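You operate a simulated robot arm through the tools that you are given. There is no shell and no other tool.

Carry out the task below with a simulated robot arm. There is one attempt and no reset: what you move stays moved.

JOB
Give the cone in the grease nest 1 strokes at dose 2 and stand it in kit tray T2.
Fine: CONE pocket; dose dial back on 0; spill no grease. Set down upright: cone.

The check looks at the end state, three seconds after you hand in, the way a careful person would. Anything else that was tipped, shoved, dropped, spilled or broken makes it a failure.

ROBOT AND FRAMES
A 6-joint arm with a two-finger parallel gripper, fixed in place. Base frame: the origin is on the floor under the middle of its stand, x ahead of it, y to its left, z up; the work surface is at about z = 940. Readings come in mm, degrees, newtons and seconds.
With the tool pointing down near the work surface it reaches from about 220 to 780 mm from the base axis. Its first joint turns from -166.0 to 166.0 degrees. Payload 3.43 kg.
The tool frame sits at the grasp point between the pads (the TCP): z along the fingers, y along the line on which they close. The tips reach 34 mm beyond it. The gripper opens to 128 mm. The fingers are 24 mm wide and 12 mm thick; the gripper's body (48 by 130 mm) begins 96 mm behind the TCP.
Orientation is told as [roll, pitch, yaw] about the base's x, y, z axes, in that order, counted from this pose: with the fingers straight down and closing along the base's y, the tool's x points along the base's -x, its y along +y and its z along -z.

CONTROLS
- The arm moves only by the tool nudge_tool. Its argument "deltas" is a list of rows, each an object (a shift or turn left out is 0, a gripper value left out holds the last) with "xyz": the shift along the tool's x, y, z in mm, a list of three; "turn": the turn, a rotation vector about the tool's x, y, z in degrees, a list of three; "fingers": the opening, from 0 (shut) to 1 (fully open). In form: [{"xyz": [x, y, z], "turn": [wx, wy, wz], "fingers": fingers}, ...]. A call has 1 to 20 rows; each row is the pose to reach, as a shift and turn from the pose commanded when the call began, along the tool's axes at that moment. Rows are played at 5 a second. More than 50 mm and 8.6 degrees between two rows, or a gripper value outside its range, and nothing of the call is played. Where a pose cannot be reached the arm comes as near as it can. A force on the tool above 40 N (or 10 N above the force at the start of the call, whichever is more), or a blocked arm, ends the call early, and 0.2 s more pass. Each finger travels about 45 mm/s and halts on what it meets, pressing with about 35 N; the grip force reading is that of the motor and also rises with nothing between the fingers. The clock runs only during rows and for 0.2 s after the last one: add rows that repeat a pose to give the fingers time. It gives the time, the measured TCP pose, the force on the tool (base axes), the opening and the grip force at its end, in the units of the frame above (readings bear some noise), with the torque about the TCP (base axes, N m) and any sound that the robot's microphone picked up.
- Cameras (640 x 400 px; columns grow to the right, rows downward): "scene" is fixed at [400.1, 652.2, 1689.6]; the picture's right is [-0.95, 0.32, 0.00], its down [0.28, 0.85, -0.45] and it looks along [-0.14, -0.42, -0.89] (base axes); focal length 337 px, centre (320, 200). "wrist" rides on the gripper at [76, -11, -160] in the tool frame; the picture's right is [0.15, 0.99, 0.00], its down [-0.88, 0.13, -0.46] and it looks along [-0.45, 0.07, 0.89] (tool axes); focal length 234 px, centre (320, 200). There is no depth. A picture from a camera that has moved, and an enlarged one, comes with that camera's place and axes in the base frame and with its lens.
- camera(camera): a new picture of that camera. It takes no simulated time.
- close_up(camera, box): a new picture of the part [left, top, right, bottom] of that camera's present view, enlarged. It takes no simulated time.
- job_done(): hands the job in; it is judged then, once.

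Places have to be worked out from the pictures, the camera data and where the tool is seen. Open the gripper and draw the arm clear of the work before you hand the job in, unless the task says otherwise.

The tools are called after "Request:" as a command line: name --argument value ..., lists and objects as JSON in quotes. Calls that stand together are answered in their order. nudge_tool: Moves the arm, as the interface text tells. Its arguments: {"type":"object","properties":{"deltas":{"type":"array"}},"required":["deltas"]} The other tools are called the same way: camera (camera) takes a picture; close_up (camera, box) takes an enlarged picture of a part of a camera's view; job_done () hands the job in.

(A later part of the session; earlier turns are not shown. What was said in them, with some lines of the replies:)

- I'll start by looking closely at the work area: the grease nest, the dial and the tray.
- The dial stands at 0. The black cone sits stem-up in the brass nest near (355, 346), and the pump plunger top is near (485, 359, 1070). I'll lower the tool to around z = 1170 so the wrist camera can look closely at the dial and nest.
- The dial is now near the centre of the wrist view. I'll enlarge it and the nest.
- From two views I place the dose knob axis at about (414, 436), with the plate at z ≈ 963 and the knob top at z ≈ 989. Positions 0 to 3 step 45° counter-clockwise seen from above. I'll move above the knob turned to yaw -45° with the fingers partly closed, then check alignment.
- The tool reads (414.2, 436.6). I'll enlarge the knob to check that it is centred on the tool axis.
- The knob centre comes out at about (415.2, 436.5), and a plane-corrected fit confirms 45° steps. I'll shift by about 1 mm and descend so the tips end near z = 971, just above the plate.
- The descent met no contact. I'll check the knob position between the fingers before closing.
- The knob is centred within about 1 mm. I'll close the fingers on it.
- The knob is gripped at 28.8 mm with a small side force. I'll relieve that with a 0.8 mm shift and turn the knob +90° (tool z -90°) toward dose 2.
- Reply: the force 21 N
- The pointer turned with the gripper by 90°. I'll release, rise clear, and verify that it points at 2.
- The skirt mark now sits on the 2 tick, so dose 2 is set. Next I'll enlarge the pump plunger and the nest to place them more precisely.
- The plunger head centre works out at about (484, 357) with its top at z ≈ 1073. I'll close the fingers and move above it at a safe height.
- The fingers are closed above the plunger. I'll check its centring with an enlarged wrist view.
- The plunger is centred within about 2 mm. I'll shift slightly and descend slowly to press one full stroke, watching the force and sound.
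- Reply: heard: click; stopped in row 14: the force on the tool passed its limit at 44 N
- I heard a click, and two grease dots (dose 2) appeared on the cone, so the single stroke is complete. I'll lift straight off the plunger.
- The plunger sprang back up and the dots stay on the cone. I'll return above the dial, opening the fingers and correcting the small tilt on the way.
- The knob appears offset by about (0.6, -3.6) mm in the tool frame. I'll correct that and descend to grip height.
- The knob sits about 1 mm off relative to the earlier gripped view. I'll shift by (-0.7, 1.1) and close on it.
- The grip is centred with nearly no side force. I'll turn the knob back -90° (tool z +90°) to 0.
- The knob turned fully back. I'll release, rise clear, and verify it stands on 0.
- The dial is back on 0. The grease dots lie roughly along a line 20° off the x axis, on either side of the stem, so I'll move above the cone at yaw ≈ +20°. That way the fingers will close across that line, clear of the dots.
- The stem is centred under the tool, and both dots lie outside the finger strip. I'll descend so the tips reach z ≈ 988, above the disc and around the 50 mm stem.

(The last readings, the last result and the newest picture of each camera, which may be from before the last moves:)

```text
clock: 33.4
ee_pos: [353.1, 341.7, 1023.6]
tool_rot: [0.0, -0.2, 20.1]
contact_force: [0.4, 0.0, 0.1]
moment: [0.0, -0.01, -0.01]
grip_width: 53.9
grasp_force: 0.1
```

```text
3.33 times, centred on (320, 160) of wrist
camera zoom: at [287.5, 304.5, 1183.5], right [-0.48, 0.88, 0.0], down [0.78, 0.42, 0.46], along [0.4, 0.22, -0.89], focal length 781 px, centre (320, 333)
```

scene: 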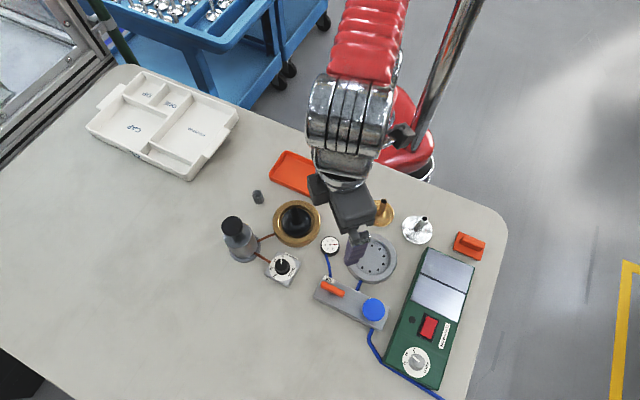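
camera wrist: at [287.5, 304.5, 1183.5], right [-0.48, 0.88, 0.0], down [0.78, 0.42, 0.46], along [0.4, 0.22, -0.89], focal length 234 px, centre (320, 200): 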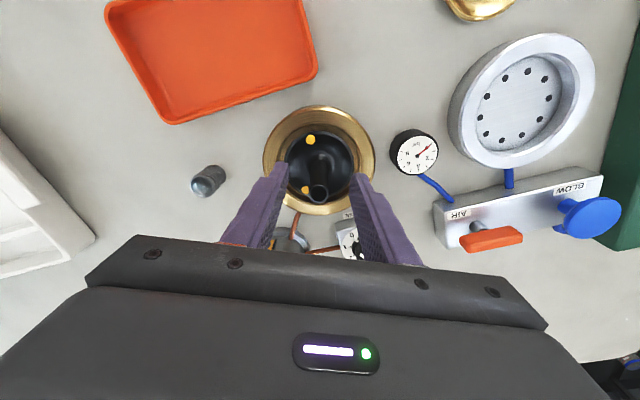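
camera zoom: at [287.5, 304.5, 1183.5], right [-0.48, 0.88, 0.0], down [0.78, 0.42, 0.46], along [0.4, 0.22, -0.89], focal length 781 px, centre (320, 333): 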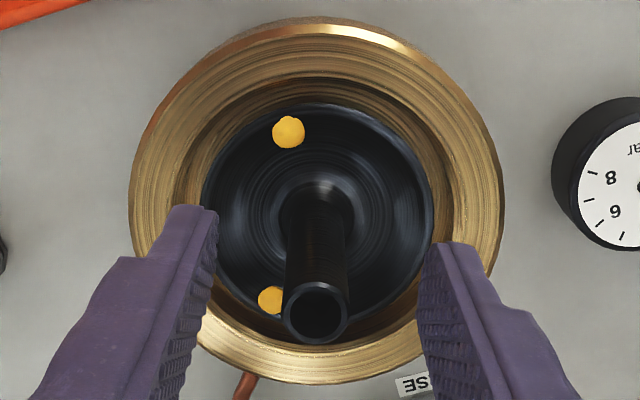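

The fingers straddle the stem with both dots clear of their paths. I'll close on the stem.

Request:
nudge_tool --deltas '[{"fingers": 0.3}, {"fingers": 0.2}, {"fingers": 0.1}, {"fingers": 0.0}, {"fingers": 0.0}, {"fingers": 0.0}]'

Request:
close_up --camera "wrist" --box '[250, 100, 390, 220]'

```text
clock: 34.8
ee_pos: [354.2, 341.6, 1025.4]
tool_rot: [0.0, -0.1, 20.2]
contact_force: [0.7, -1.7, 2.2]
moment: [-0.21, -0.07, -0.02]
grip_width: 14.7
grasp_force: 35.0
```

```text
3.33 times, centred on (320, 160) of wrist
camera zoom: at [287.5, 304.5, 1183.7], right [-0.48, 0.88, 0.0], down [0.78, 0.42, 0.46], along [0.4, 0.22, -0.89], focal length 781 px, centre (320, 333)
```

zoom: 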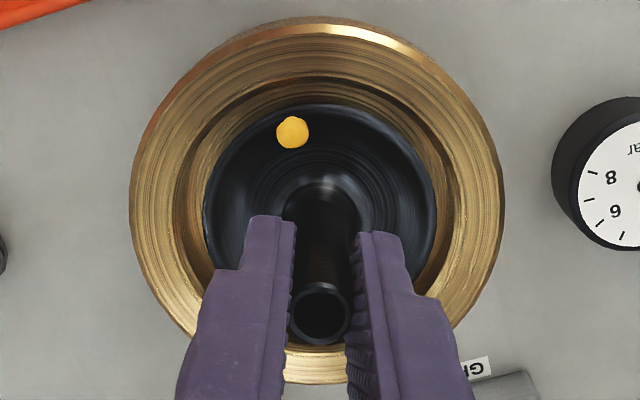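

The stem is gripped at 14.7 mm. I'll lift straight up, gently at first.

Request:
nudge_tool --deltas '[{"xyz": [0, 0, -3], "fingers": 0}, {"xyz": [0, 0, -8], "fingers": 0}, {"xyz": [0, 0, -15], "fingers": 0}, {"xyz": [0, 0, -25], "fingers": 0}, {"xyz": [0, 0, -40], "fingers": 0}, {"xyz": [0, 0, -58], "fingers": 0}, {"xyz": [0, 0, -76], "fingers": 0}, {"xyz": [0, 0, -95], "fingers": 0}, {"xyz": [0, 0, -95], "fingers": 0}]'

Request:
camera --camera "wrist"

Request:
close_up --camera "scene" --box '[220, 150, 360, 260]'

```text
clock: 36.8
ee_pos: [352.5, 341.5, 1118.6]
tool_rot: [-0.1, 0.0, 20.1]
contact_force: [1.1, -0.2, -1.6]
moment: [-0.03, 0.02, 0.0]
grip_width: 14.6
grasp_force: 34.6
```

```text
taken
camera wrist: at [286.8, 305.2, 1278.1], right [-0.48, 0.88, 0.0], down [0.78, 0.42, 0.46], along [0.4, 0.22, -0.89], focal length 234 px, centre (320, 200)
```

wrist: 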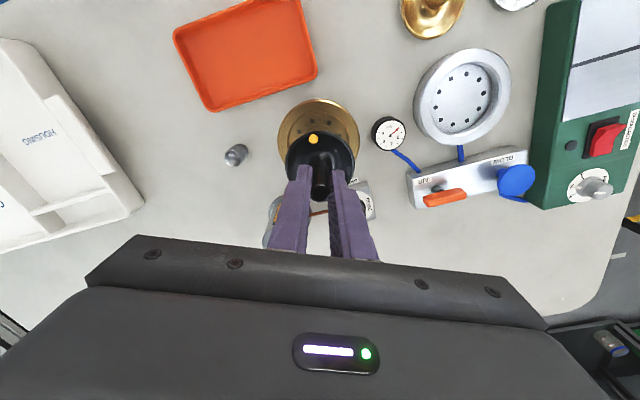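

```text
3.64 times, centred on (290, 205) of scene
camera zoom: at [400.1, 652.2, 1689.6], right [-0.95, 0.32, 0.0], down [0.28, 0.85, -0.45], along [-0.14, -0.42, -0.89], focal length 1227 px, centre (429, 182)
```

zoom: 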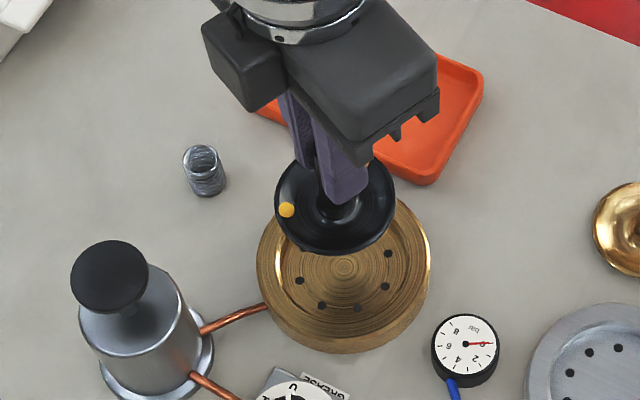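

The cone is lifted clean with the grease dots still in place. The CONE pocket looks to be near (583, -130) and about 82 mm square. I'll carry the cone high to a viewpoint near (520, -20) to examine the tray from the wrist.

Request:
nudge_tool --deltas '[{"xyz": [0, -5, -16], "fingers": 0}, {"xyz": [-1, -15, -28], "fingers": 0}, {"xyz": [-3, -35, -34], "fingers": 0}, {"xyz": [-5, -58, -34], "fingers": 0}, {"xyz": [-7, -82, -34], "fingers": 0}, {"xyz": [-9, -106, -34], "fingers": 0}, {"xyz": [-11, -130, -34], "fingers": 0}, {"xyz": [-13, -154, -34], "fingers": 0}, {"xyz": [-15, -178, -34], "fingers": 0}, {"xyz": [-17, -202, -34], "fingers": 0}, {"xyz": [-19, -226, -34], "fingers": 0}, {"xyz": [-21, -250, -34], "fingers": 0}, {"xyz": [-23, -274, -34], "fingers": 0}, {"xyz": [-25, -298, -34], "fingers": 0}, {"xyz": [-27, -322, -34], "fingers": 0}, {"xyz": [-29, -346, -34], "fingers": 0}, {"xyz": [-31, -370, -34], "fingers": 0}, {"xyz": [-33, -388, -34], "fingers": 0}, {"xyz": [-33, -397, -34], "fingers": 0}, {"xyz": [-33, -397, -34], "fingers": 0}]'

Request:
camera --camera "wrist"

Request:
camera --camera "scene"

```text
clock: 41.0
ee_pos: [521.3, -19.9, 1151.3]
tool_rot: [0.1, 0.0, 20.1]
contact_force: [0.0, 0.3, -1.5]
moment: [-0.06, -0.04, -0.03]
grip_width: 14.9
grasp_force: 34.8
```

```text
taken
camera wrist: at [455.1, -57.4, 1311.1], right [-0.48, 0.88, 0.0], down [0.78, 0.42, 0.46], along [0.4, 0.22, -0.89], focal length 234 px, centre (320, 200)
```

wrist: 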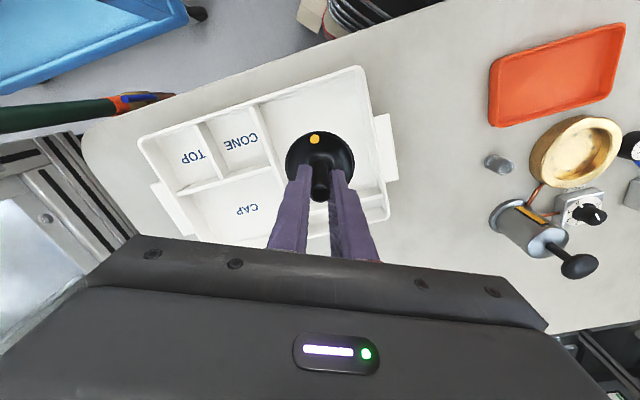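

```text
taken
```

scene: 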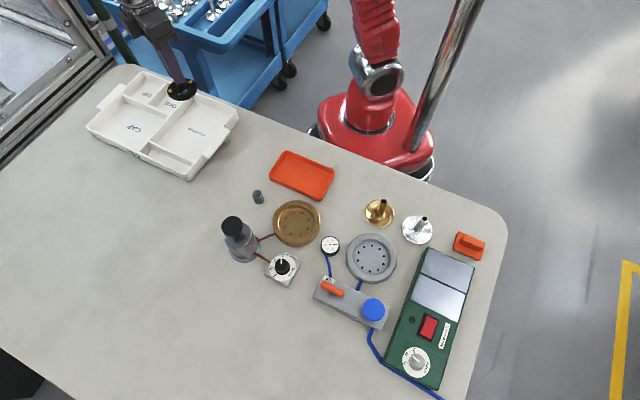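

The wrist view clearly shows the pockets TOP, CONE and CAP. I'll enlarge the CONE pocket to place it precisely.

Request:
close_up --camera "wrist" --box '[130, 60, 410, 260]'

Request:
close_up --camera "wrist" --box '[190, 80, 290, 200]'

Request:
close_up --camera "scene" --box '[80, 50, 250, 190]'

```text
2.00 times, centred on (270, 160) of wrist
camera zoom: at [455.1, -57.4, 1311.1], right [-0.48, 0.88, 0.0], down [0.78, 0.42, 0.46], along [0.4, 0.22, -0.89], focal length 468 px, centre (420, 280)
```

zoom: 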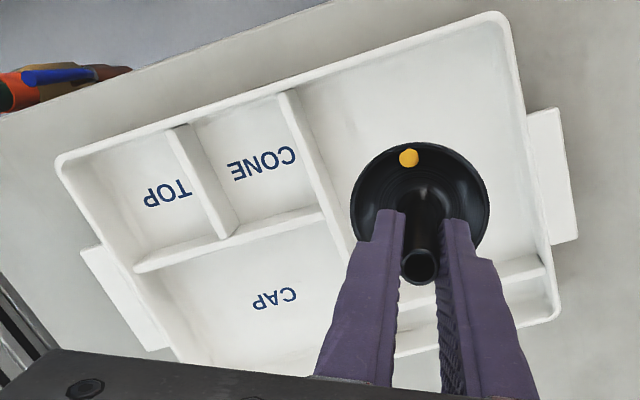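

```text
3.33 times, centred on (240, 140) of wrist
camera zoom: at [455.1, -57.4, 1311.1], right [-0.48, 0.88, 0.0], down [0.78, 0.42, 0.46], along [0.4, 0.22, -0.89], focal length 781 px, centre (587, 400)
```

zoom: 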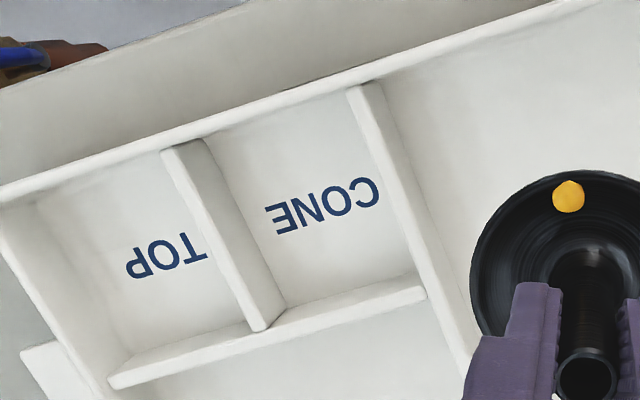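

```text
2.86 times, centred on (165, 120) of scene
camera zoom: at [400.1, 652.2, 1689.6], right [-0.95, 0.32, 0.0], down [0.28, 0.85, -0.45], along [-0.14, -0.42, -0.89], focal length 964 px, centre (763, 429)
```

zoom: 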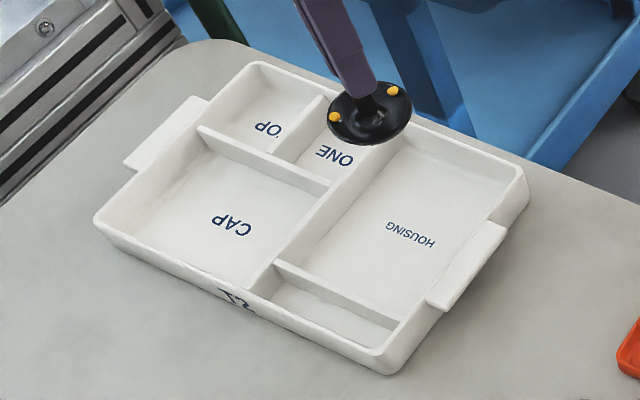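

The tray is T2 and the CONE pocket is identified. I'll magnify the pocket further to pin its edges.

Request:
close_up --camera "wrist" --box '[205, 95, 285, 185]'

Request:
close_up --camera "scene" --box '[125, 65, 205, 125]'

```text
4.44 times, centred on (245, 140) of wrist
camera zoom: at [455.1, -57.4, 1311.1], right [-0.48, 0.88, 0.0], down [0.78, 0.42, 0.46], along [0.4, 0.22, -0.89], focal length 1041 px, centre (653, 467)
```

zoom: 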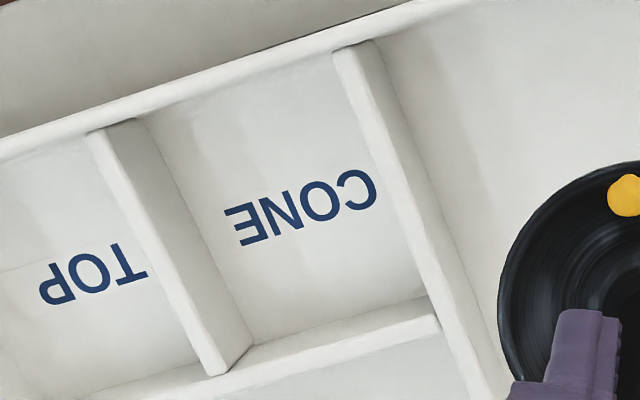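

```text
6.67 times, centred on (165, 95) of scene
camera zoom: at [400.1, 652.2, 1689.6], right [-0.95, 0.32, 0.0], down [0.28, 0.85, -0.45], along [-0.14, -0.42, -0.89], focal length 2249 px, centre (1353, 900)
```

zoom: 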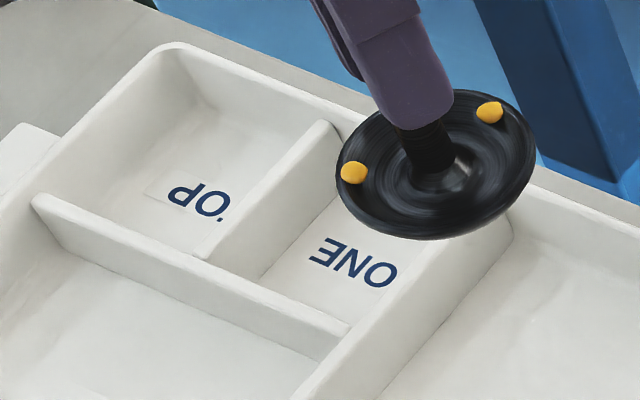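

From the enlarged view the pocket measures about 79 × 86 mm with its centre near (589.5, -126). I'll move the cone above it at the same height, then descend part-way to z ≈ 1060 for a visual alignment check.

Request:
nudge_tool --deltas '[{"xyz": [-4.5, -20, 0], "fingers": 0}, {"xyz": [-9, -40, 0], "fingers": 0}, {"xyz": [-14, -61, 0], "fingers": 0}, {"xyz": [-18, -81, 0], "fingers": 0}, {"xyz": [-23, -102, 0], "fingers": 0}, {"xyz": [-27.5, -121.5, 0], "fingers": 0}, {"xyz": [-27.5, -121.5, 20], "fingers": 0}, {"xyz": [-27.5, -121.5, 45], "fingers": 0}, {"xyz": [-27.5, -121.5, 70], "fingers": 0}, {"xyz": [-27.5, -121.5, 88], "fingers": 0}, {"xyz": [-27.5, -121.5, 88], "fingers": 0}]'

Request:
close_up --camera "wrist" --box '[220, 80, 420, 240]'

Request:
close_up --camera "scene" --box '[115, 55, 215, 135]'

```text
clock: 43.4
ee_pos: [589.1, -123.4, 1063.7]
tool_rot: [0.0, 0.0, 20.1]
contact_force: [-0.5, -0.1, -1.2]
moment: [-0.01, 0.03, -0.04]
grip_width: 15.0
grasp_force: 35.2
```

```text
2.50 times, centred on (320, 160) of wrist
camera zoom: at [523.1, -161.1, 1223.4], right [-0.48, 0.88, 0.0], down [0.78, 0.42, 0.46], along [0.4, 0.22, -0.89], focal length 585 px, centre (320, 300)
```

zoom: 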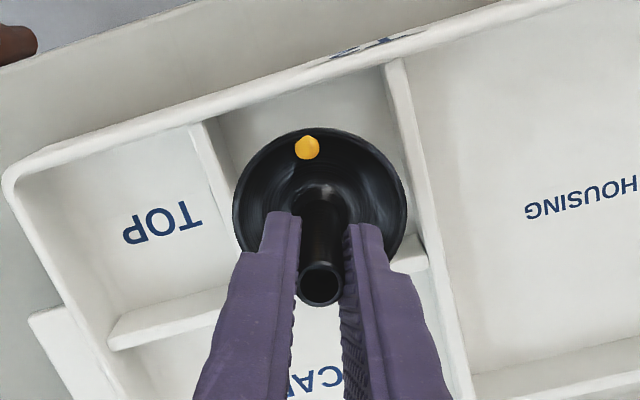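

```text
5.00 times, centred on (165, 95) of scene
camera zoom: at [400.1, 652.2, 1689.6], right [-0.95, 0.32, 0.0], down [0.28, 0.85, -0.45], along [-0.14, -0.42, -0.89], focal length 1687 px, centre (1095, 725)
```

zoom: 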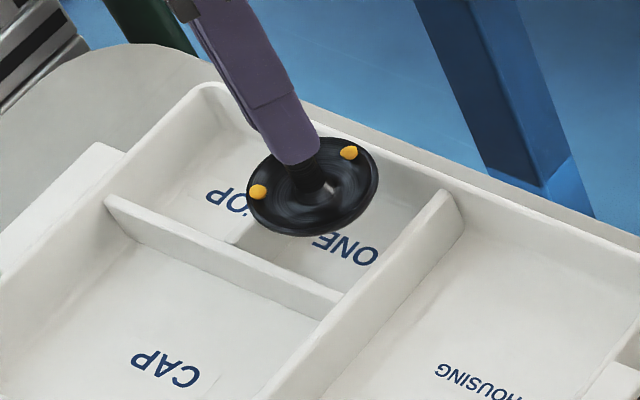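

The cone is just above the pocket. I'll take tighter close-ups to measure its margins to the four walls.

Request:
close_up --camera "wrist" --box '[260, 85, 370, 195]'

Request:
close_up --camera "scene" --box '[135, 65, 195, 115]'

```text
3.64 times, centred on (315, 140) of wrist
camera zoom: at [523.1, -161.1, 1223.4], right [-0.48, 0.88, 0.0], down [0.78, 0.42, 0.46], along [0.4, 0.22, -0.89], focal length 852 px, centre (338, 418)
```

zoom: 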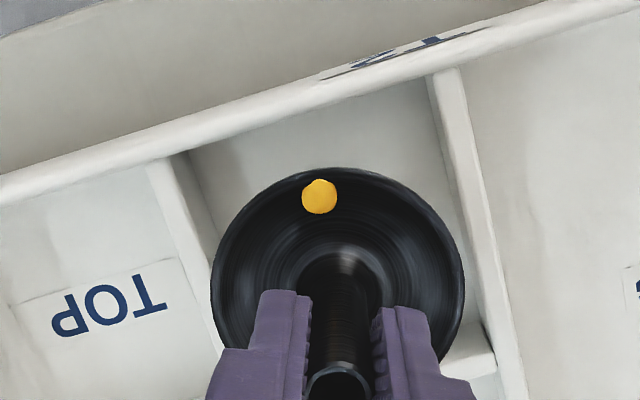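

```text
8.00 times, centred on (165, 90) of scene
camera zoom: at [400.1, 652.2, 1689.6], right [-0.95, 0.32, 0.0], down [0.28, 0.85, -0.45], along [-0.14, -0.42, -0.89], focal length 2699 px, centre (1560, 1080)
```

zoom: 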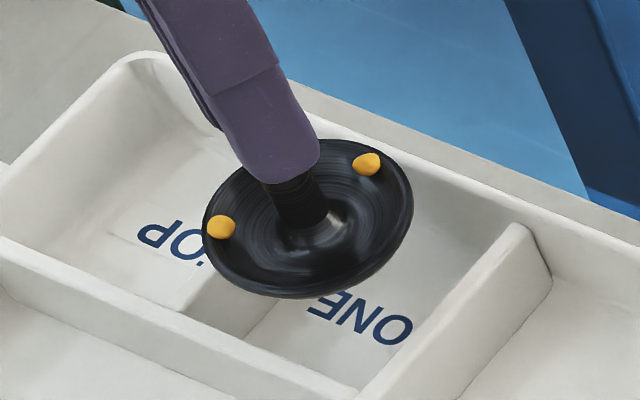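

By my measurements the cone needs about 1.4 mm toward the HOUSING side and 0.8 mm toward the outer wall. I'll apply that shift and lower until the cone bottom is just inside the rim, then check again.

Request:
nudge_tool --deltas '[{"xyz": [1.3, 0.9, 0], "fingers": 0}, {"xyz": [1.3, 0.9, 5], "fingers": 0}, {"xyz": [1.3, 0.9, 11], "fingers": 0}, {"xyz": [1.3, 0.9, 17], "fingers": 0}, {"xyz": [1.3, 0.9, 23], "fingers": 0}, {"xyz": [1.3, 0.9, 28], "fingers": 0}, {"xyz": [1.3, 0.9, 28], "fingers": 0}]'

Request:
close_up --camera "wrist" --box '[260, 95, 370, 195]'

Request:
close_up --camera "scene" --box '[135, 65, 195, 115]'

```text
clock: 45.0
ee_pos: [589.1, -124.7, 1035.1]
tool_rot: [0.0, -0.1, 20.1]
contact_force: [0.1, 0.2, -1.9]
moment: [0.01, 0.01, 0.0]
grip_width: 14.6
grasp_force: 34.8
```

```text
4.00 times, centred on (315, 145) of wrist
camera zoom: at [521.6, -161.9, 1194.6], right [-0.48, 0.88, 0.0], down [0.78, 0.42, 0.46], along [0.4, 0.22, -0.89], focal length 937 px, centre (340, 420)
```

zoom: 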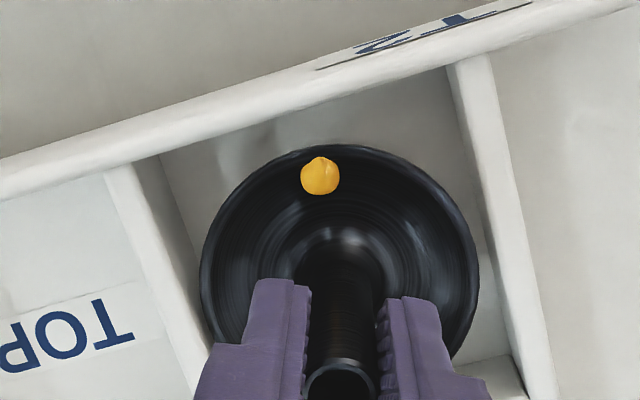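

```text
8.00 times, centred on (165, 90) of scene
camera zoom: at [400.1, 652.2, 1689.6], right [-0.95, 0.32, 0.0], down [0.28, 0.85, -0.45], along [-0.14, -0.42, -0.89], focal length 2699 px, centre (1560, 1080)
```

zoom: 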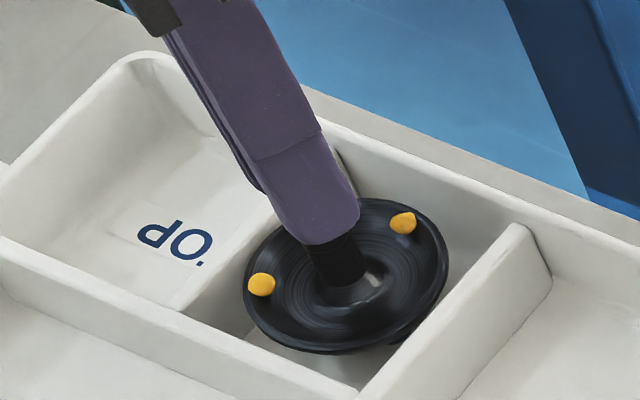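

The cone now sits between the walls with about 3 to 4 mm margin on each side, and centred along the pocket. I'll nudge 0.8 mm more toward the HOUSING side and lower slowly toward the floor.

Request:
nudge_tool --deltas '[{"xyz": [0.3, 0.7, 2], "fingers": 0}, {"xyz": [0.3, 0.7, 5], "fingers": 0}, {"xyz": [0.3, 0.7, 8], "fingers": 0}, {"xyz": [0.3, 0.7, 11], "fingers": 0}, {"xyz": [0.3, 0.7, 13], "fingers": 0}, {"xyz": [0.3, 0.7, 15], "fingers": 0}, {"xyz": [0.3, 0.7, 15], "fingers": 0}]'

Request:
close_up --camera "wrist" --box '[260, 95, 370, 195]'

Request:
close_up --camera "scene" --box '[135, 65, 195, 115]'

```text
clock: 46.6
ee_pos: [587.2, -124.0, 1020.3]
tool_rot: [0.1, -0.1, 20.1]
contact_force: [0.3, 0.4, 2.5]
moment: [-0.04, 0.0, 0.04]
grip_width: 14.6
grasp_force: 34.8
```

```text
4.00 times, centred on (315, 145) of wrist
camera zoom: at [520.6, -160.8, 1179.9], right [-0.48, 0.88, 0.0], down [0.78, 0.42, 0.46], along [0.4, 0.22, -0.89], focal length 937 px, centre (340, 420)
```

zoom: 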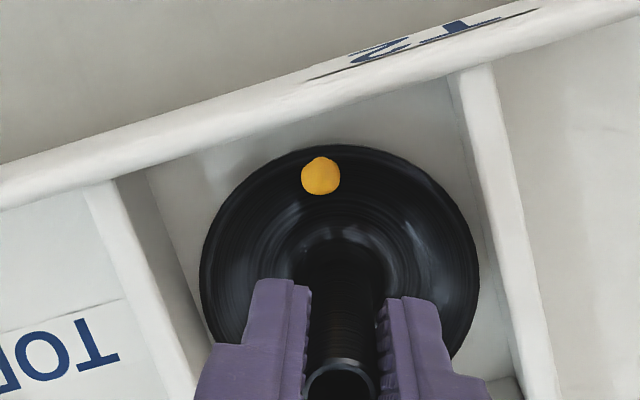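

```text
8.00 times, centred on (165, 90) of scene
camera zoom: at [400.1, 652.2, 1689.6], right [-0.95, 0.32, 0.0], down [0.28, 0.85, -0.45], along [-0.14, -0.42, -0.89], focal length 2699 px, centre (1560, 1080)
```

zoom: 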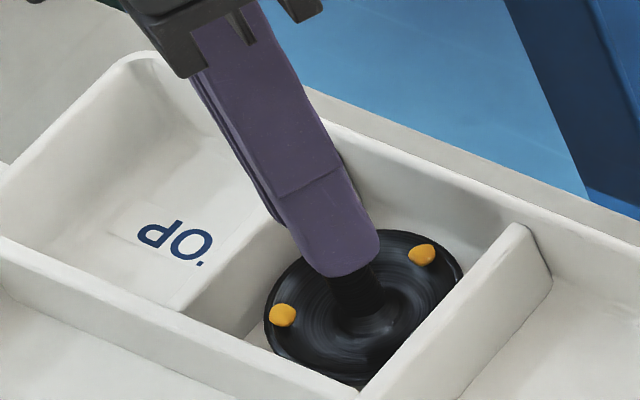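

The vertical force went from -1.9 to +2.5 N, so the cone base appears to be touching the floor. I'll press 1 mm lower to confirm it is seated.

Request:
nudge_tool --deltas '[{"xyz": [0, 0, 0.5], "fingers": 0}, {"xyz": [0, 0, 1.0], "fingers": 0}, {"xyz": [0, 0, 1.0], "fingers": 0}]'

Request:
close_up --camera "scene" --box '[135, 65, 195, 115]'

```text
clock: 47.4
ee_pos: [587.3, -124.2, 1021.2]
tool_rot: [0.0, -0.2, 20.1]
contact_force: [-0.7, 0.6, 16.5]
moment: [0.07, 0.17, 0.0]
grip_width: 14.5
grasp_force: 34.9
```

```text
8.00 times, centred on (165, 90) of scene
camera zoom: at [400.1, 652.2, 1689.6], right [-0.95, 0.32, 0.0], down [0.28, 0.85, -0.45], along [-0.14, -0.42, -0.89], focal length 2699 px, centre (1560, 1080)
```

zoom: 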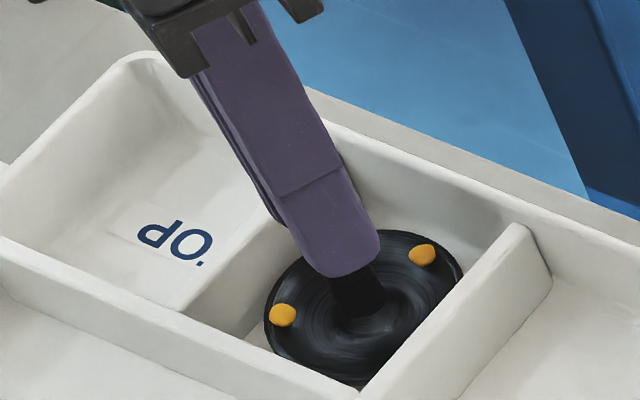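

The force rose to 16.5 N over 1 mm, so the cone stands firmly on the floor. I'll relieve the press by 0.8 mm and open the fingers.

Request:
nudge_tool --deltas '[{"xyz": [0, 0, -0.8], "fingers": 0}, {"xyz": [0, 0, -0.8], "fingers": 0.16}, {"xyz": [0, 0, -0.8], "fingers": 0.22}, {"xyz": [0, 0, -0.8], "fingers": 0.3}, {"xyz": [0, 0, -0.8], "fingers": 0.38}, {"xyz": [0, 0, -0.8], "fingers": 0.38}]'

Request:
close_up --camera "wrist" --box '[250, 85, 390, 205]'

Request:
close_up --camera "scene" --box '[135, 65, 195, 115]'

```text
clock: 48.8
ee_pos: [586.4, -123.4, 1020.4]
tool_rot: [-0.1, 0.0, 20.1]
contact_force: [0.0, 0.1, -0.2]
moment: [-0.03, -0.03, 0.0]
grip_width: 48.4
grasp_force: 0.1
```

```text
3.33 times, centred on (320, 145) of wrist
camera zoom: at [520.3, -160.7, 1179.6], right [-0.48, 0.88, 0.0], down [0.78, 0.42, 0.46], along [0.4, 0.22, -0.89], focal length 781 px, centre (320, 383)
```

zoom: 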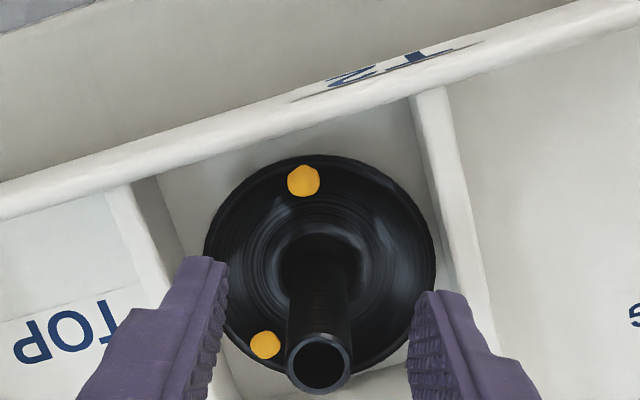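

```text
8.00 times, centred on (165, 90) of scene
camera zoom: at [400.1, 652.2, 1689.6], right [-0.95, 0.32, 0.0], down [0.28, 0.85, -0.45], along [-0.14, -0.42, -0.89], focal length 2699 px, centre (1560, 1080)
```

zoom: 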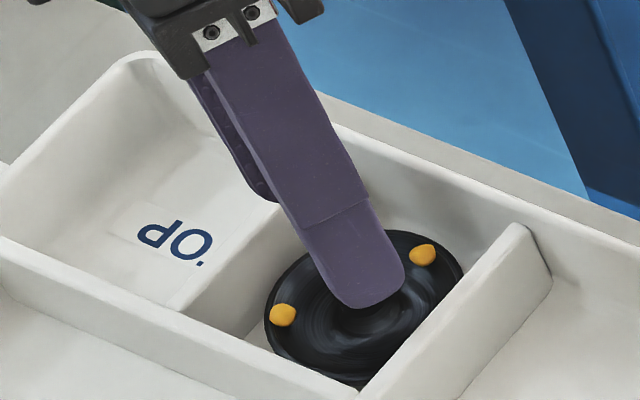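

The cone is released and stands still with both dots intact. I'll rise straight up slowly, then swing clear of the work area.

Request:
nudge_tool --deltas '[{"xyz": [0, 0, -8], "fingers": 0.38}, {"xyz": [0, 0, -20], "fingers": 0.38}, {"xyz": [0, 0, -35], "fingers": 0.38}, {"xyz": [0, 0, -55], "fingers": 0.38}, {"xyz": [0, 0, -80], "fingers": 0.38}, {"xyz": [0, 0, -110], "fingers": 0.38}, {"xyz": [0, 0, -145], "fingers": 0.38}, {"xyz": [0, 0, -180], "fingers": 0.38}, {"xyz": [0, 0, -215], "fingers": 0.38}, {"xyz": [0, 0, -215], "fingers": 0.38}]'

Request:
camera --camera "wrist"

Request:
camera --camera "scene"

```text
clock: 51.0
ee_pos: [588.4, -124.6, 1236.6]
tool_rot: [0.1, 0.1, 20.0]
contact_force: [0.2, 0.1, -0.3]
moment: [0.0, 0.0, -0.01]
grip_width: 48.7
grasp_force: 0.0
```

```text
taken
camera wrist: at [521.8, -161.3, 1395.5], right [-0.48, 0.88, 0.0], down [0.78, 0.42, 0.46], along [0.4, 0.22, -0.89], focal length 234 px, centre (320, 200)
```

wrist: 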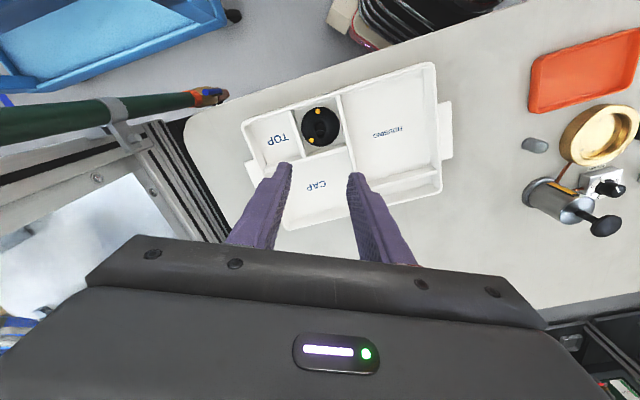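

```text
taken
```

scene: 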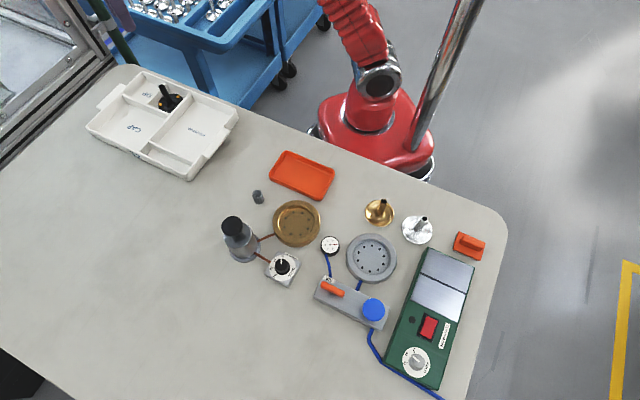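

The cone stands in the CONE pocket. I'll inspect the dial, nest and cone closely, then retract the arm.

Request:
close_up --camera "scene" --box '[230, 190, 340, 290]'

Request:
close_up --camera "scene" --box '[120, 60, 210, 130]'

Request:
nudge_tool --deltas '[{"xyz": [8, 25, -10], "fingers": 0.5}, {"xyz": [16, 50, -20], "fingers": 0.6}, {"xyz": [24, 75, -30], "fingers": 0.7}, {"xyz": [32, 100, -40], "fingers": 0.8}, {"xyz": [45, 125, -50], "fingers": 0.9}, {"xyz": [60, 150, -60], "fingers": 1.0}, {"xyz": [75, 175, -60], "fingers": 1.0}, {"xyz": [90, 195, -60], "fingers": 1.0}, {"xyz": [90, 195, -60], "fingers": 1.0}]'

Request:
camera --camera "scene"

```text
4.00 times, centred on (285, 240) of scene
camera zoom: at [400.1, 652.2, 1689.6], right [-0.95, 0.32, 0.0], down [0.28, 0.85, -0.45], along [-0.14, -0.42, -0.89], focal length 1350 px, centre (460, 40)
```

zoom: 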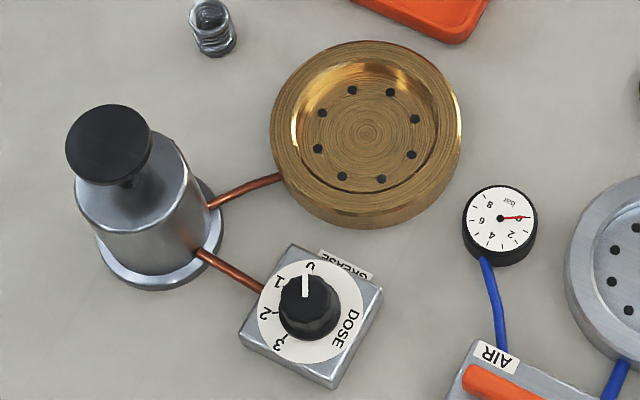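

```text
5.71 times, centred on (165, 95) of scene
camera zoom: at [400.1, 652.2, 1689.6], right [-0.95, 0.32, 0.0], down [0.28, 0.85, -0.45], along [-0.14, -0.42, -0.89], focal length 1928 px, centre (1206, 800)
```

zoom: 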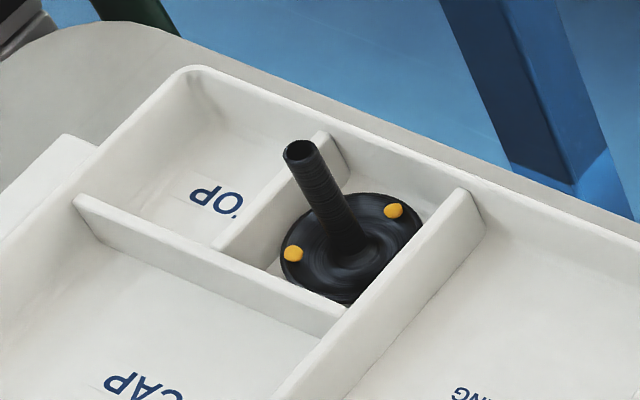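

```text
clock: 53.0
ee_pos: [436.5, 28.1, 1295.6]
tool_rot: [0.1, -0.1, 20.1]
contact_force: [-1.2, 0.6, 0.6]
moment: [0.0, 0.01, 0.02]
grip_width: 127.8
grasp_force: 0.1
```

```text
taken
```

scene: 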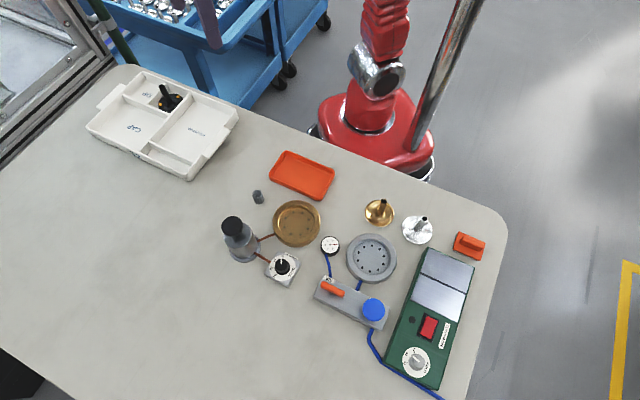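

The dial reads 0, the nest is clean, and the cone stands upright in the CONE pocket of T2 with its two grease dots. The arm is clear with the gripper open, so I'm handing the job in.

Request:
job_done

```text
The job is handed in.
```

The job is done and handed in. The cone got one stroke at dose 2 and now stands upright in the CONE pocket of tray T2.

- **Grease:** One press of the pump gave a click and put two grease dots on the cone. Both dots were still in place after I released the cone. The nest looks clean and I saw no grease anywhere else.
- **Dial:** The dose dial is back on 0, confirmed in both camera views.
- **Cone:** It touched down firmly on the pocket floor and did not move when the fingers opened. I saw no contact with the pocket walls.
- **Arm:** The gripper is fully open and the arm is drawn back, clear of the tray and the bench items. Nothing else on the bench looks moved.
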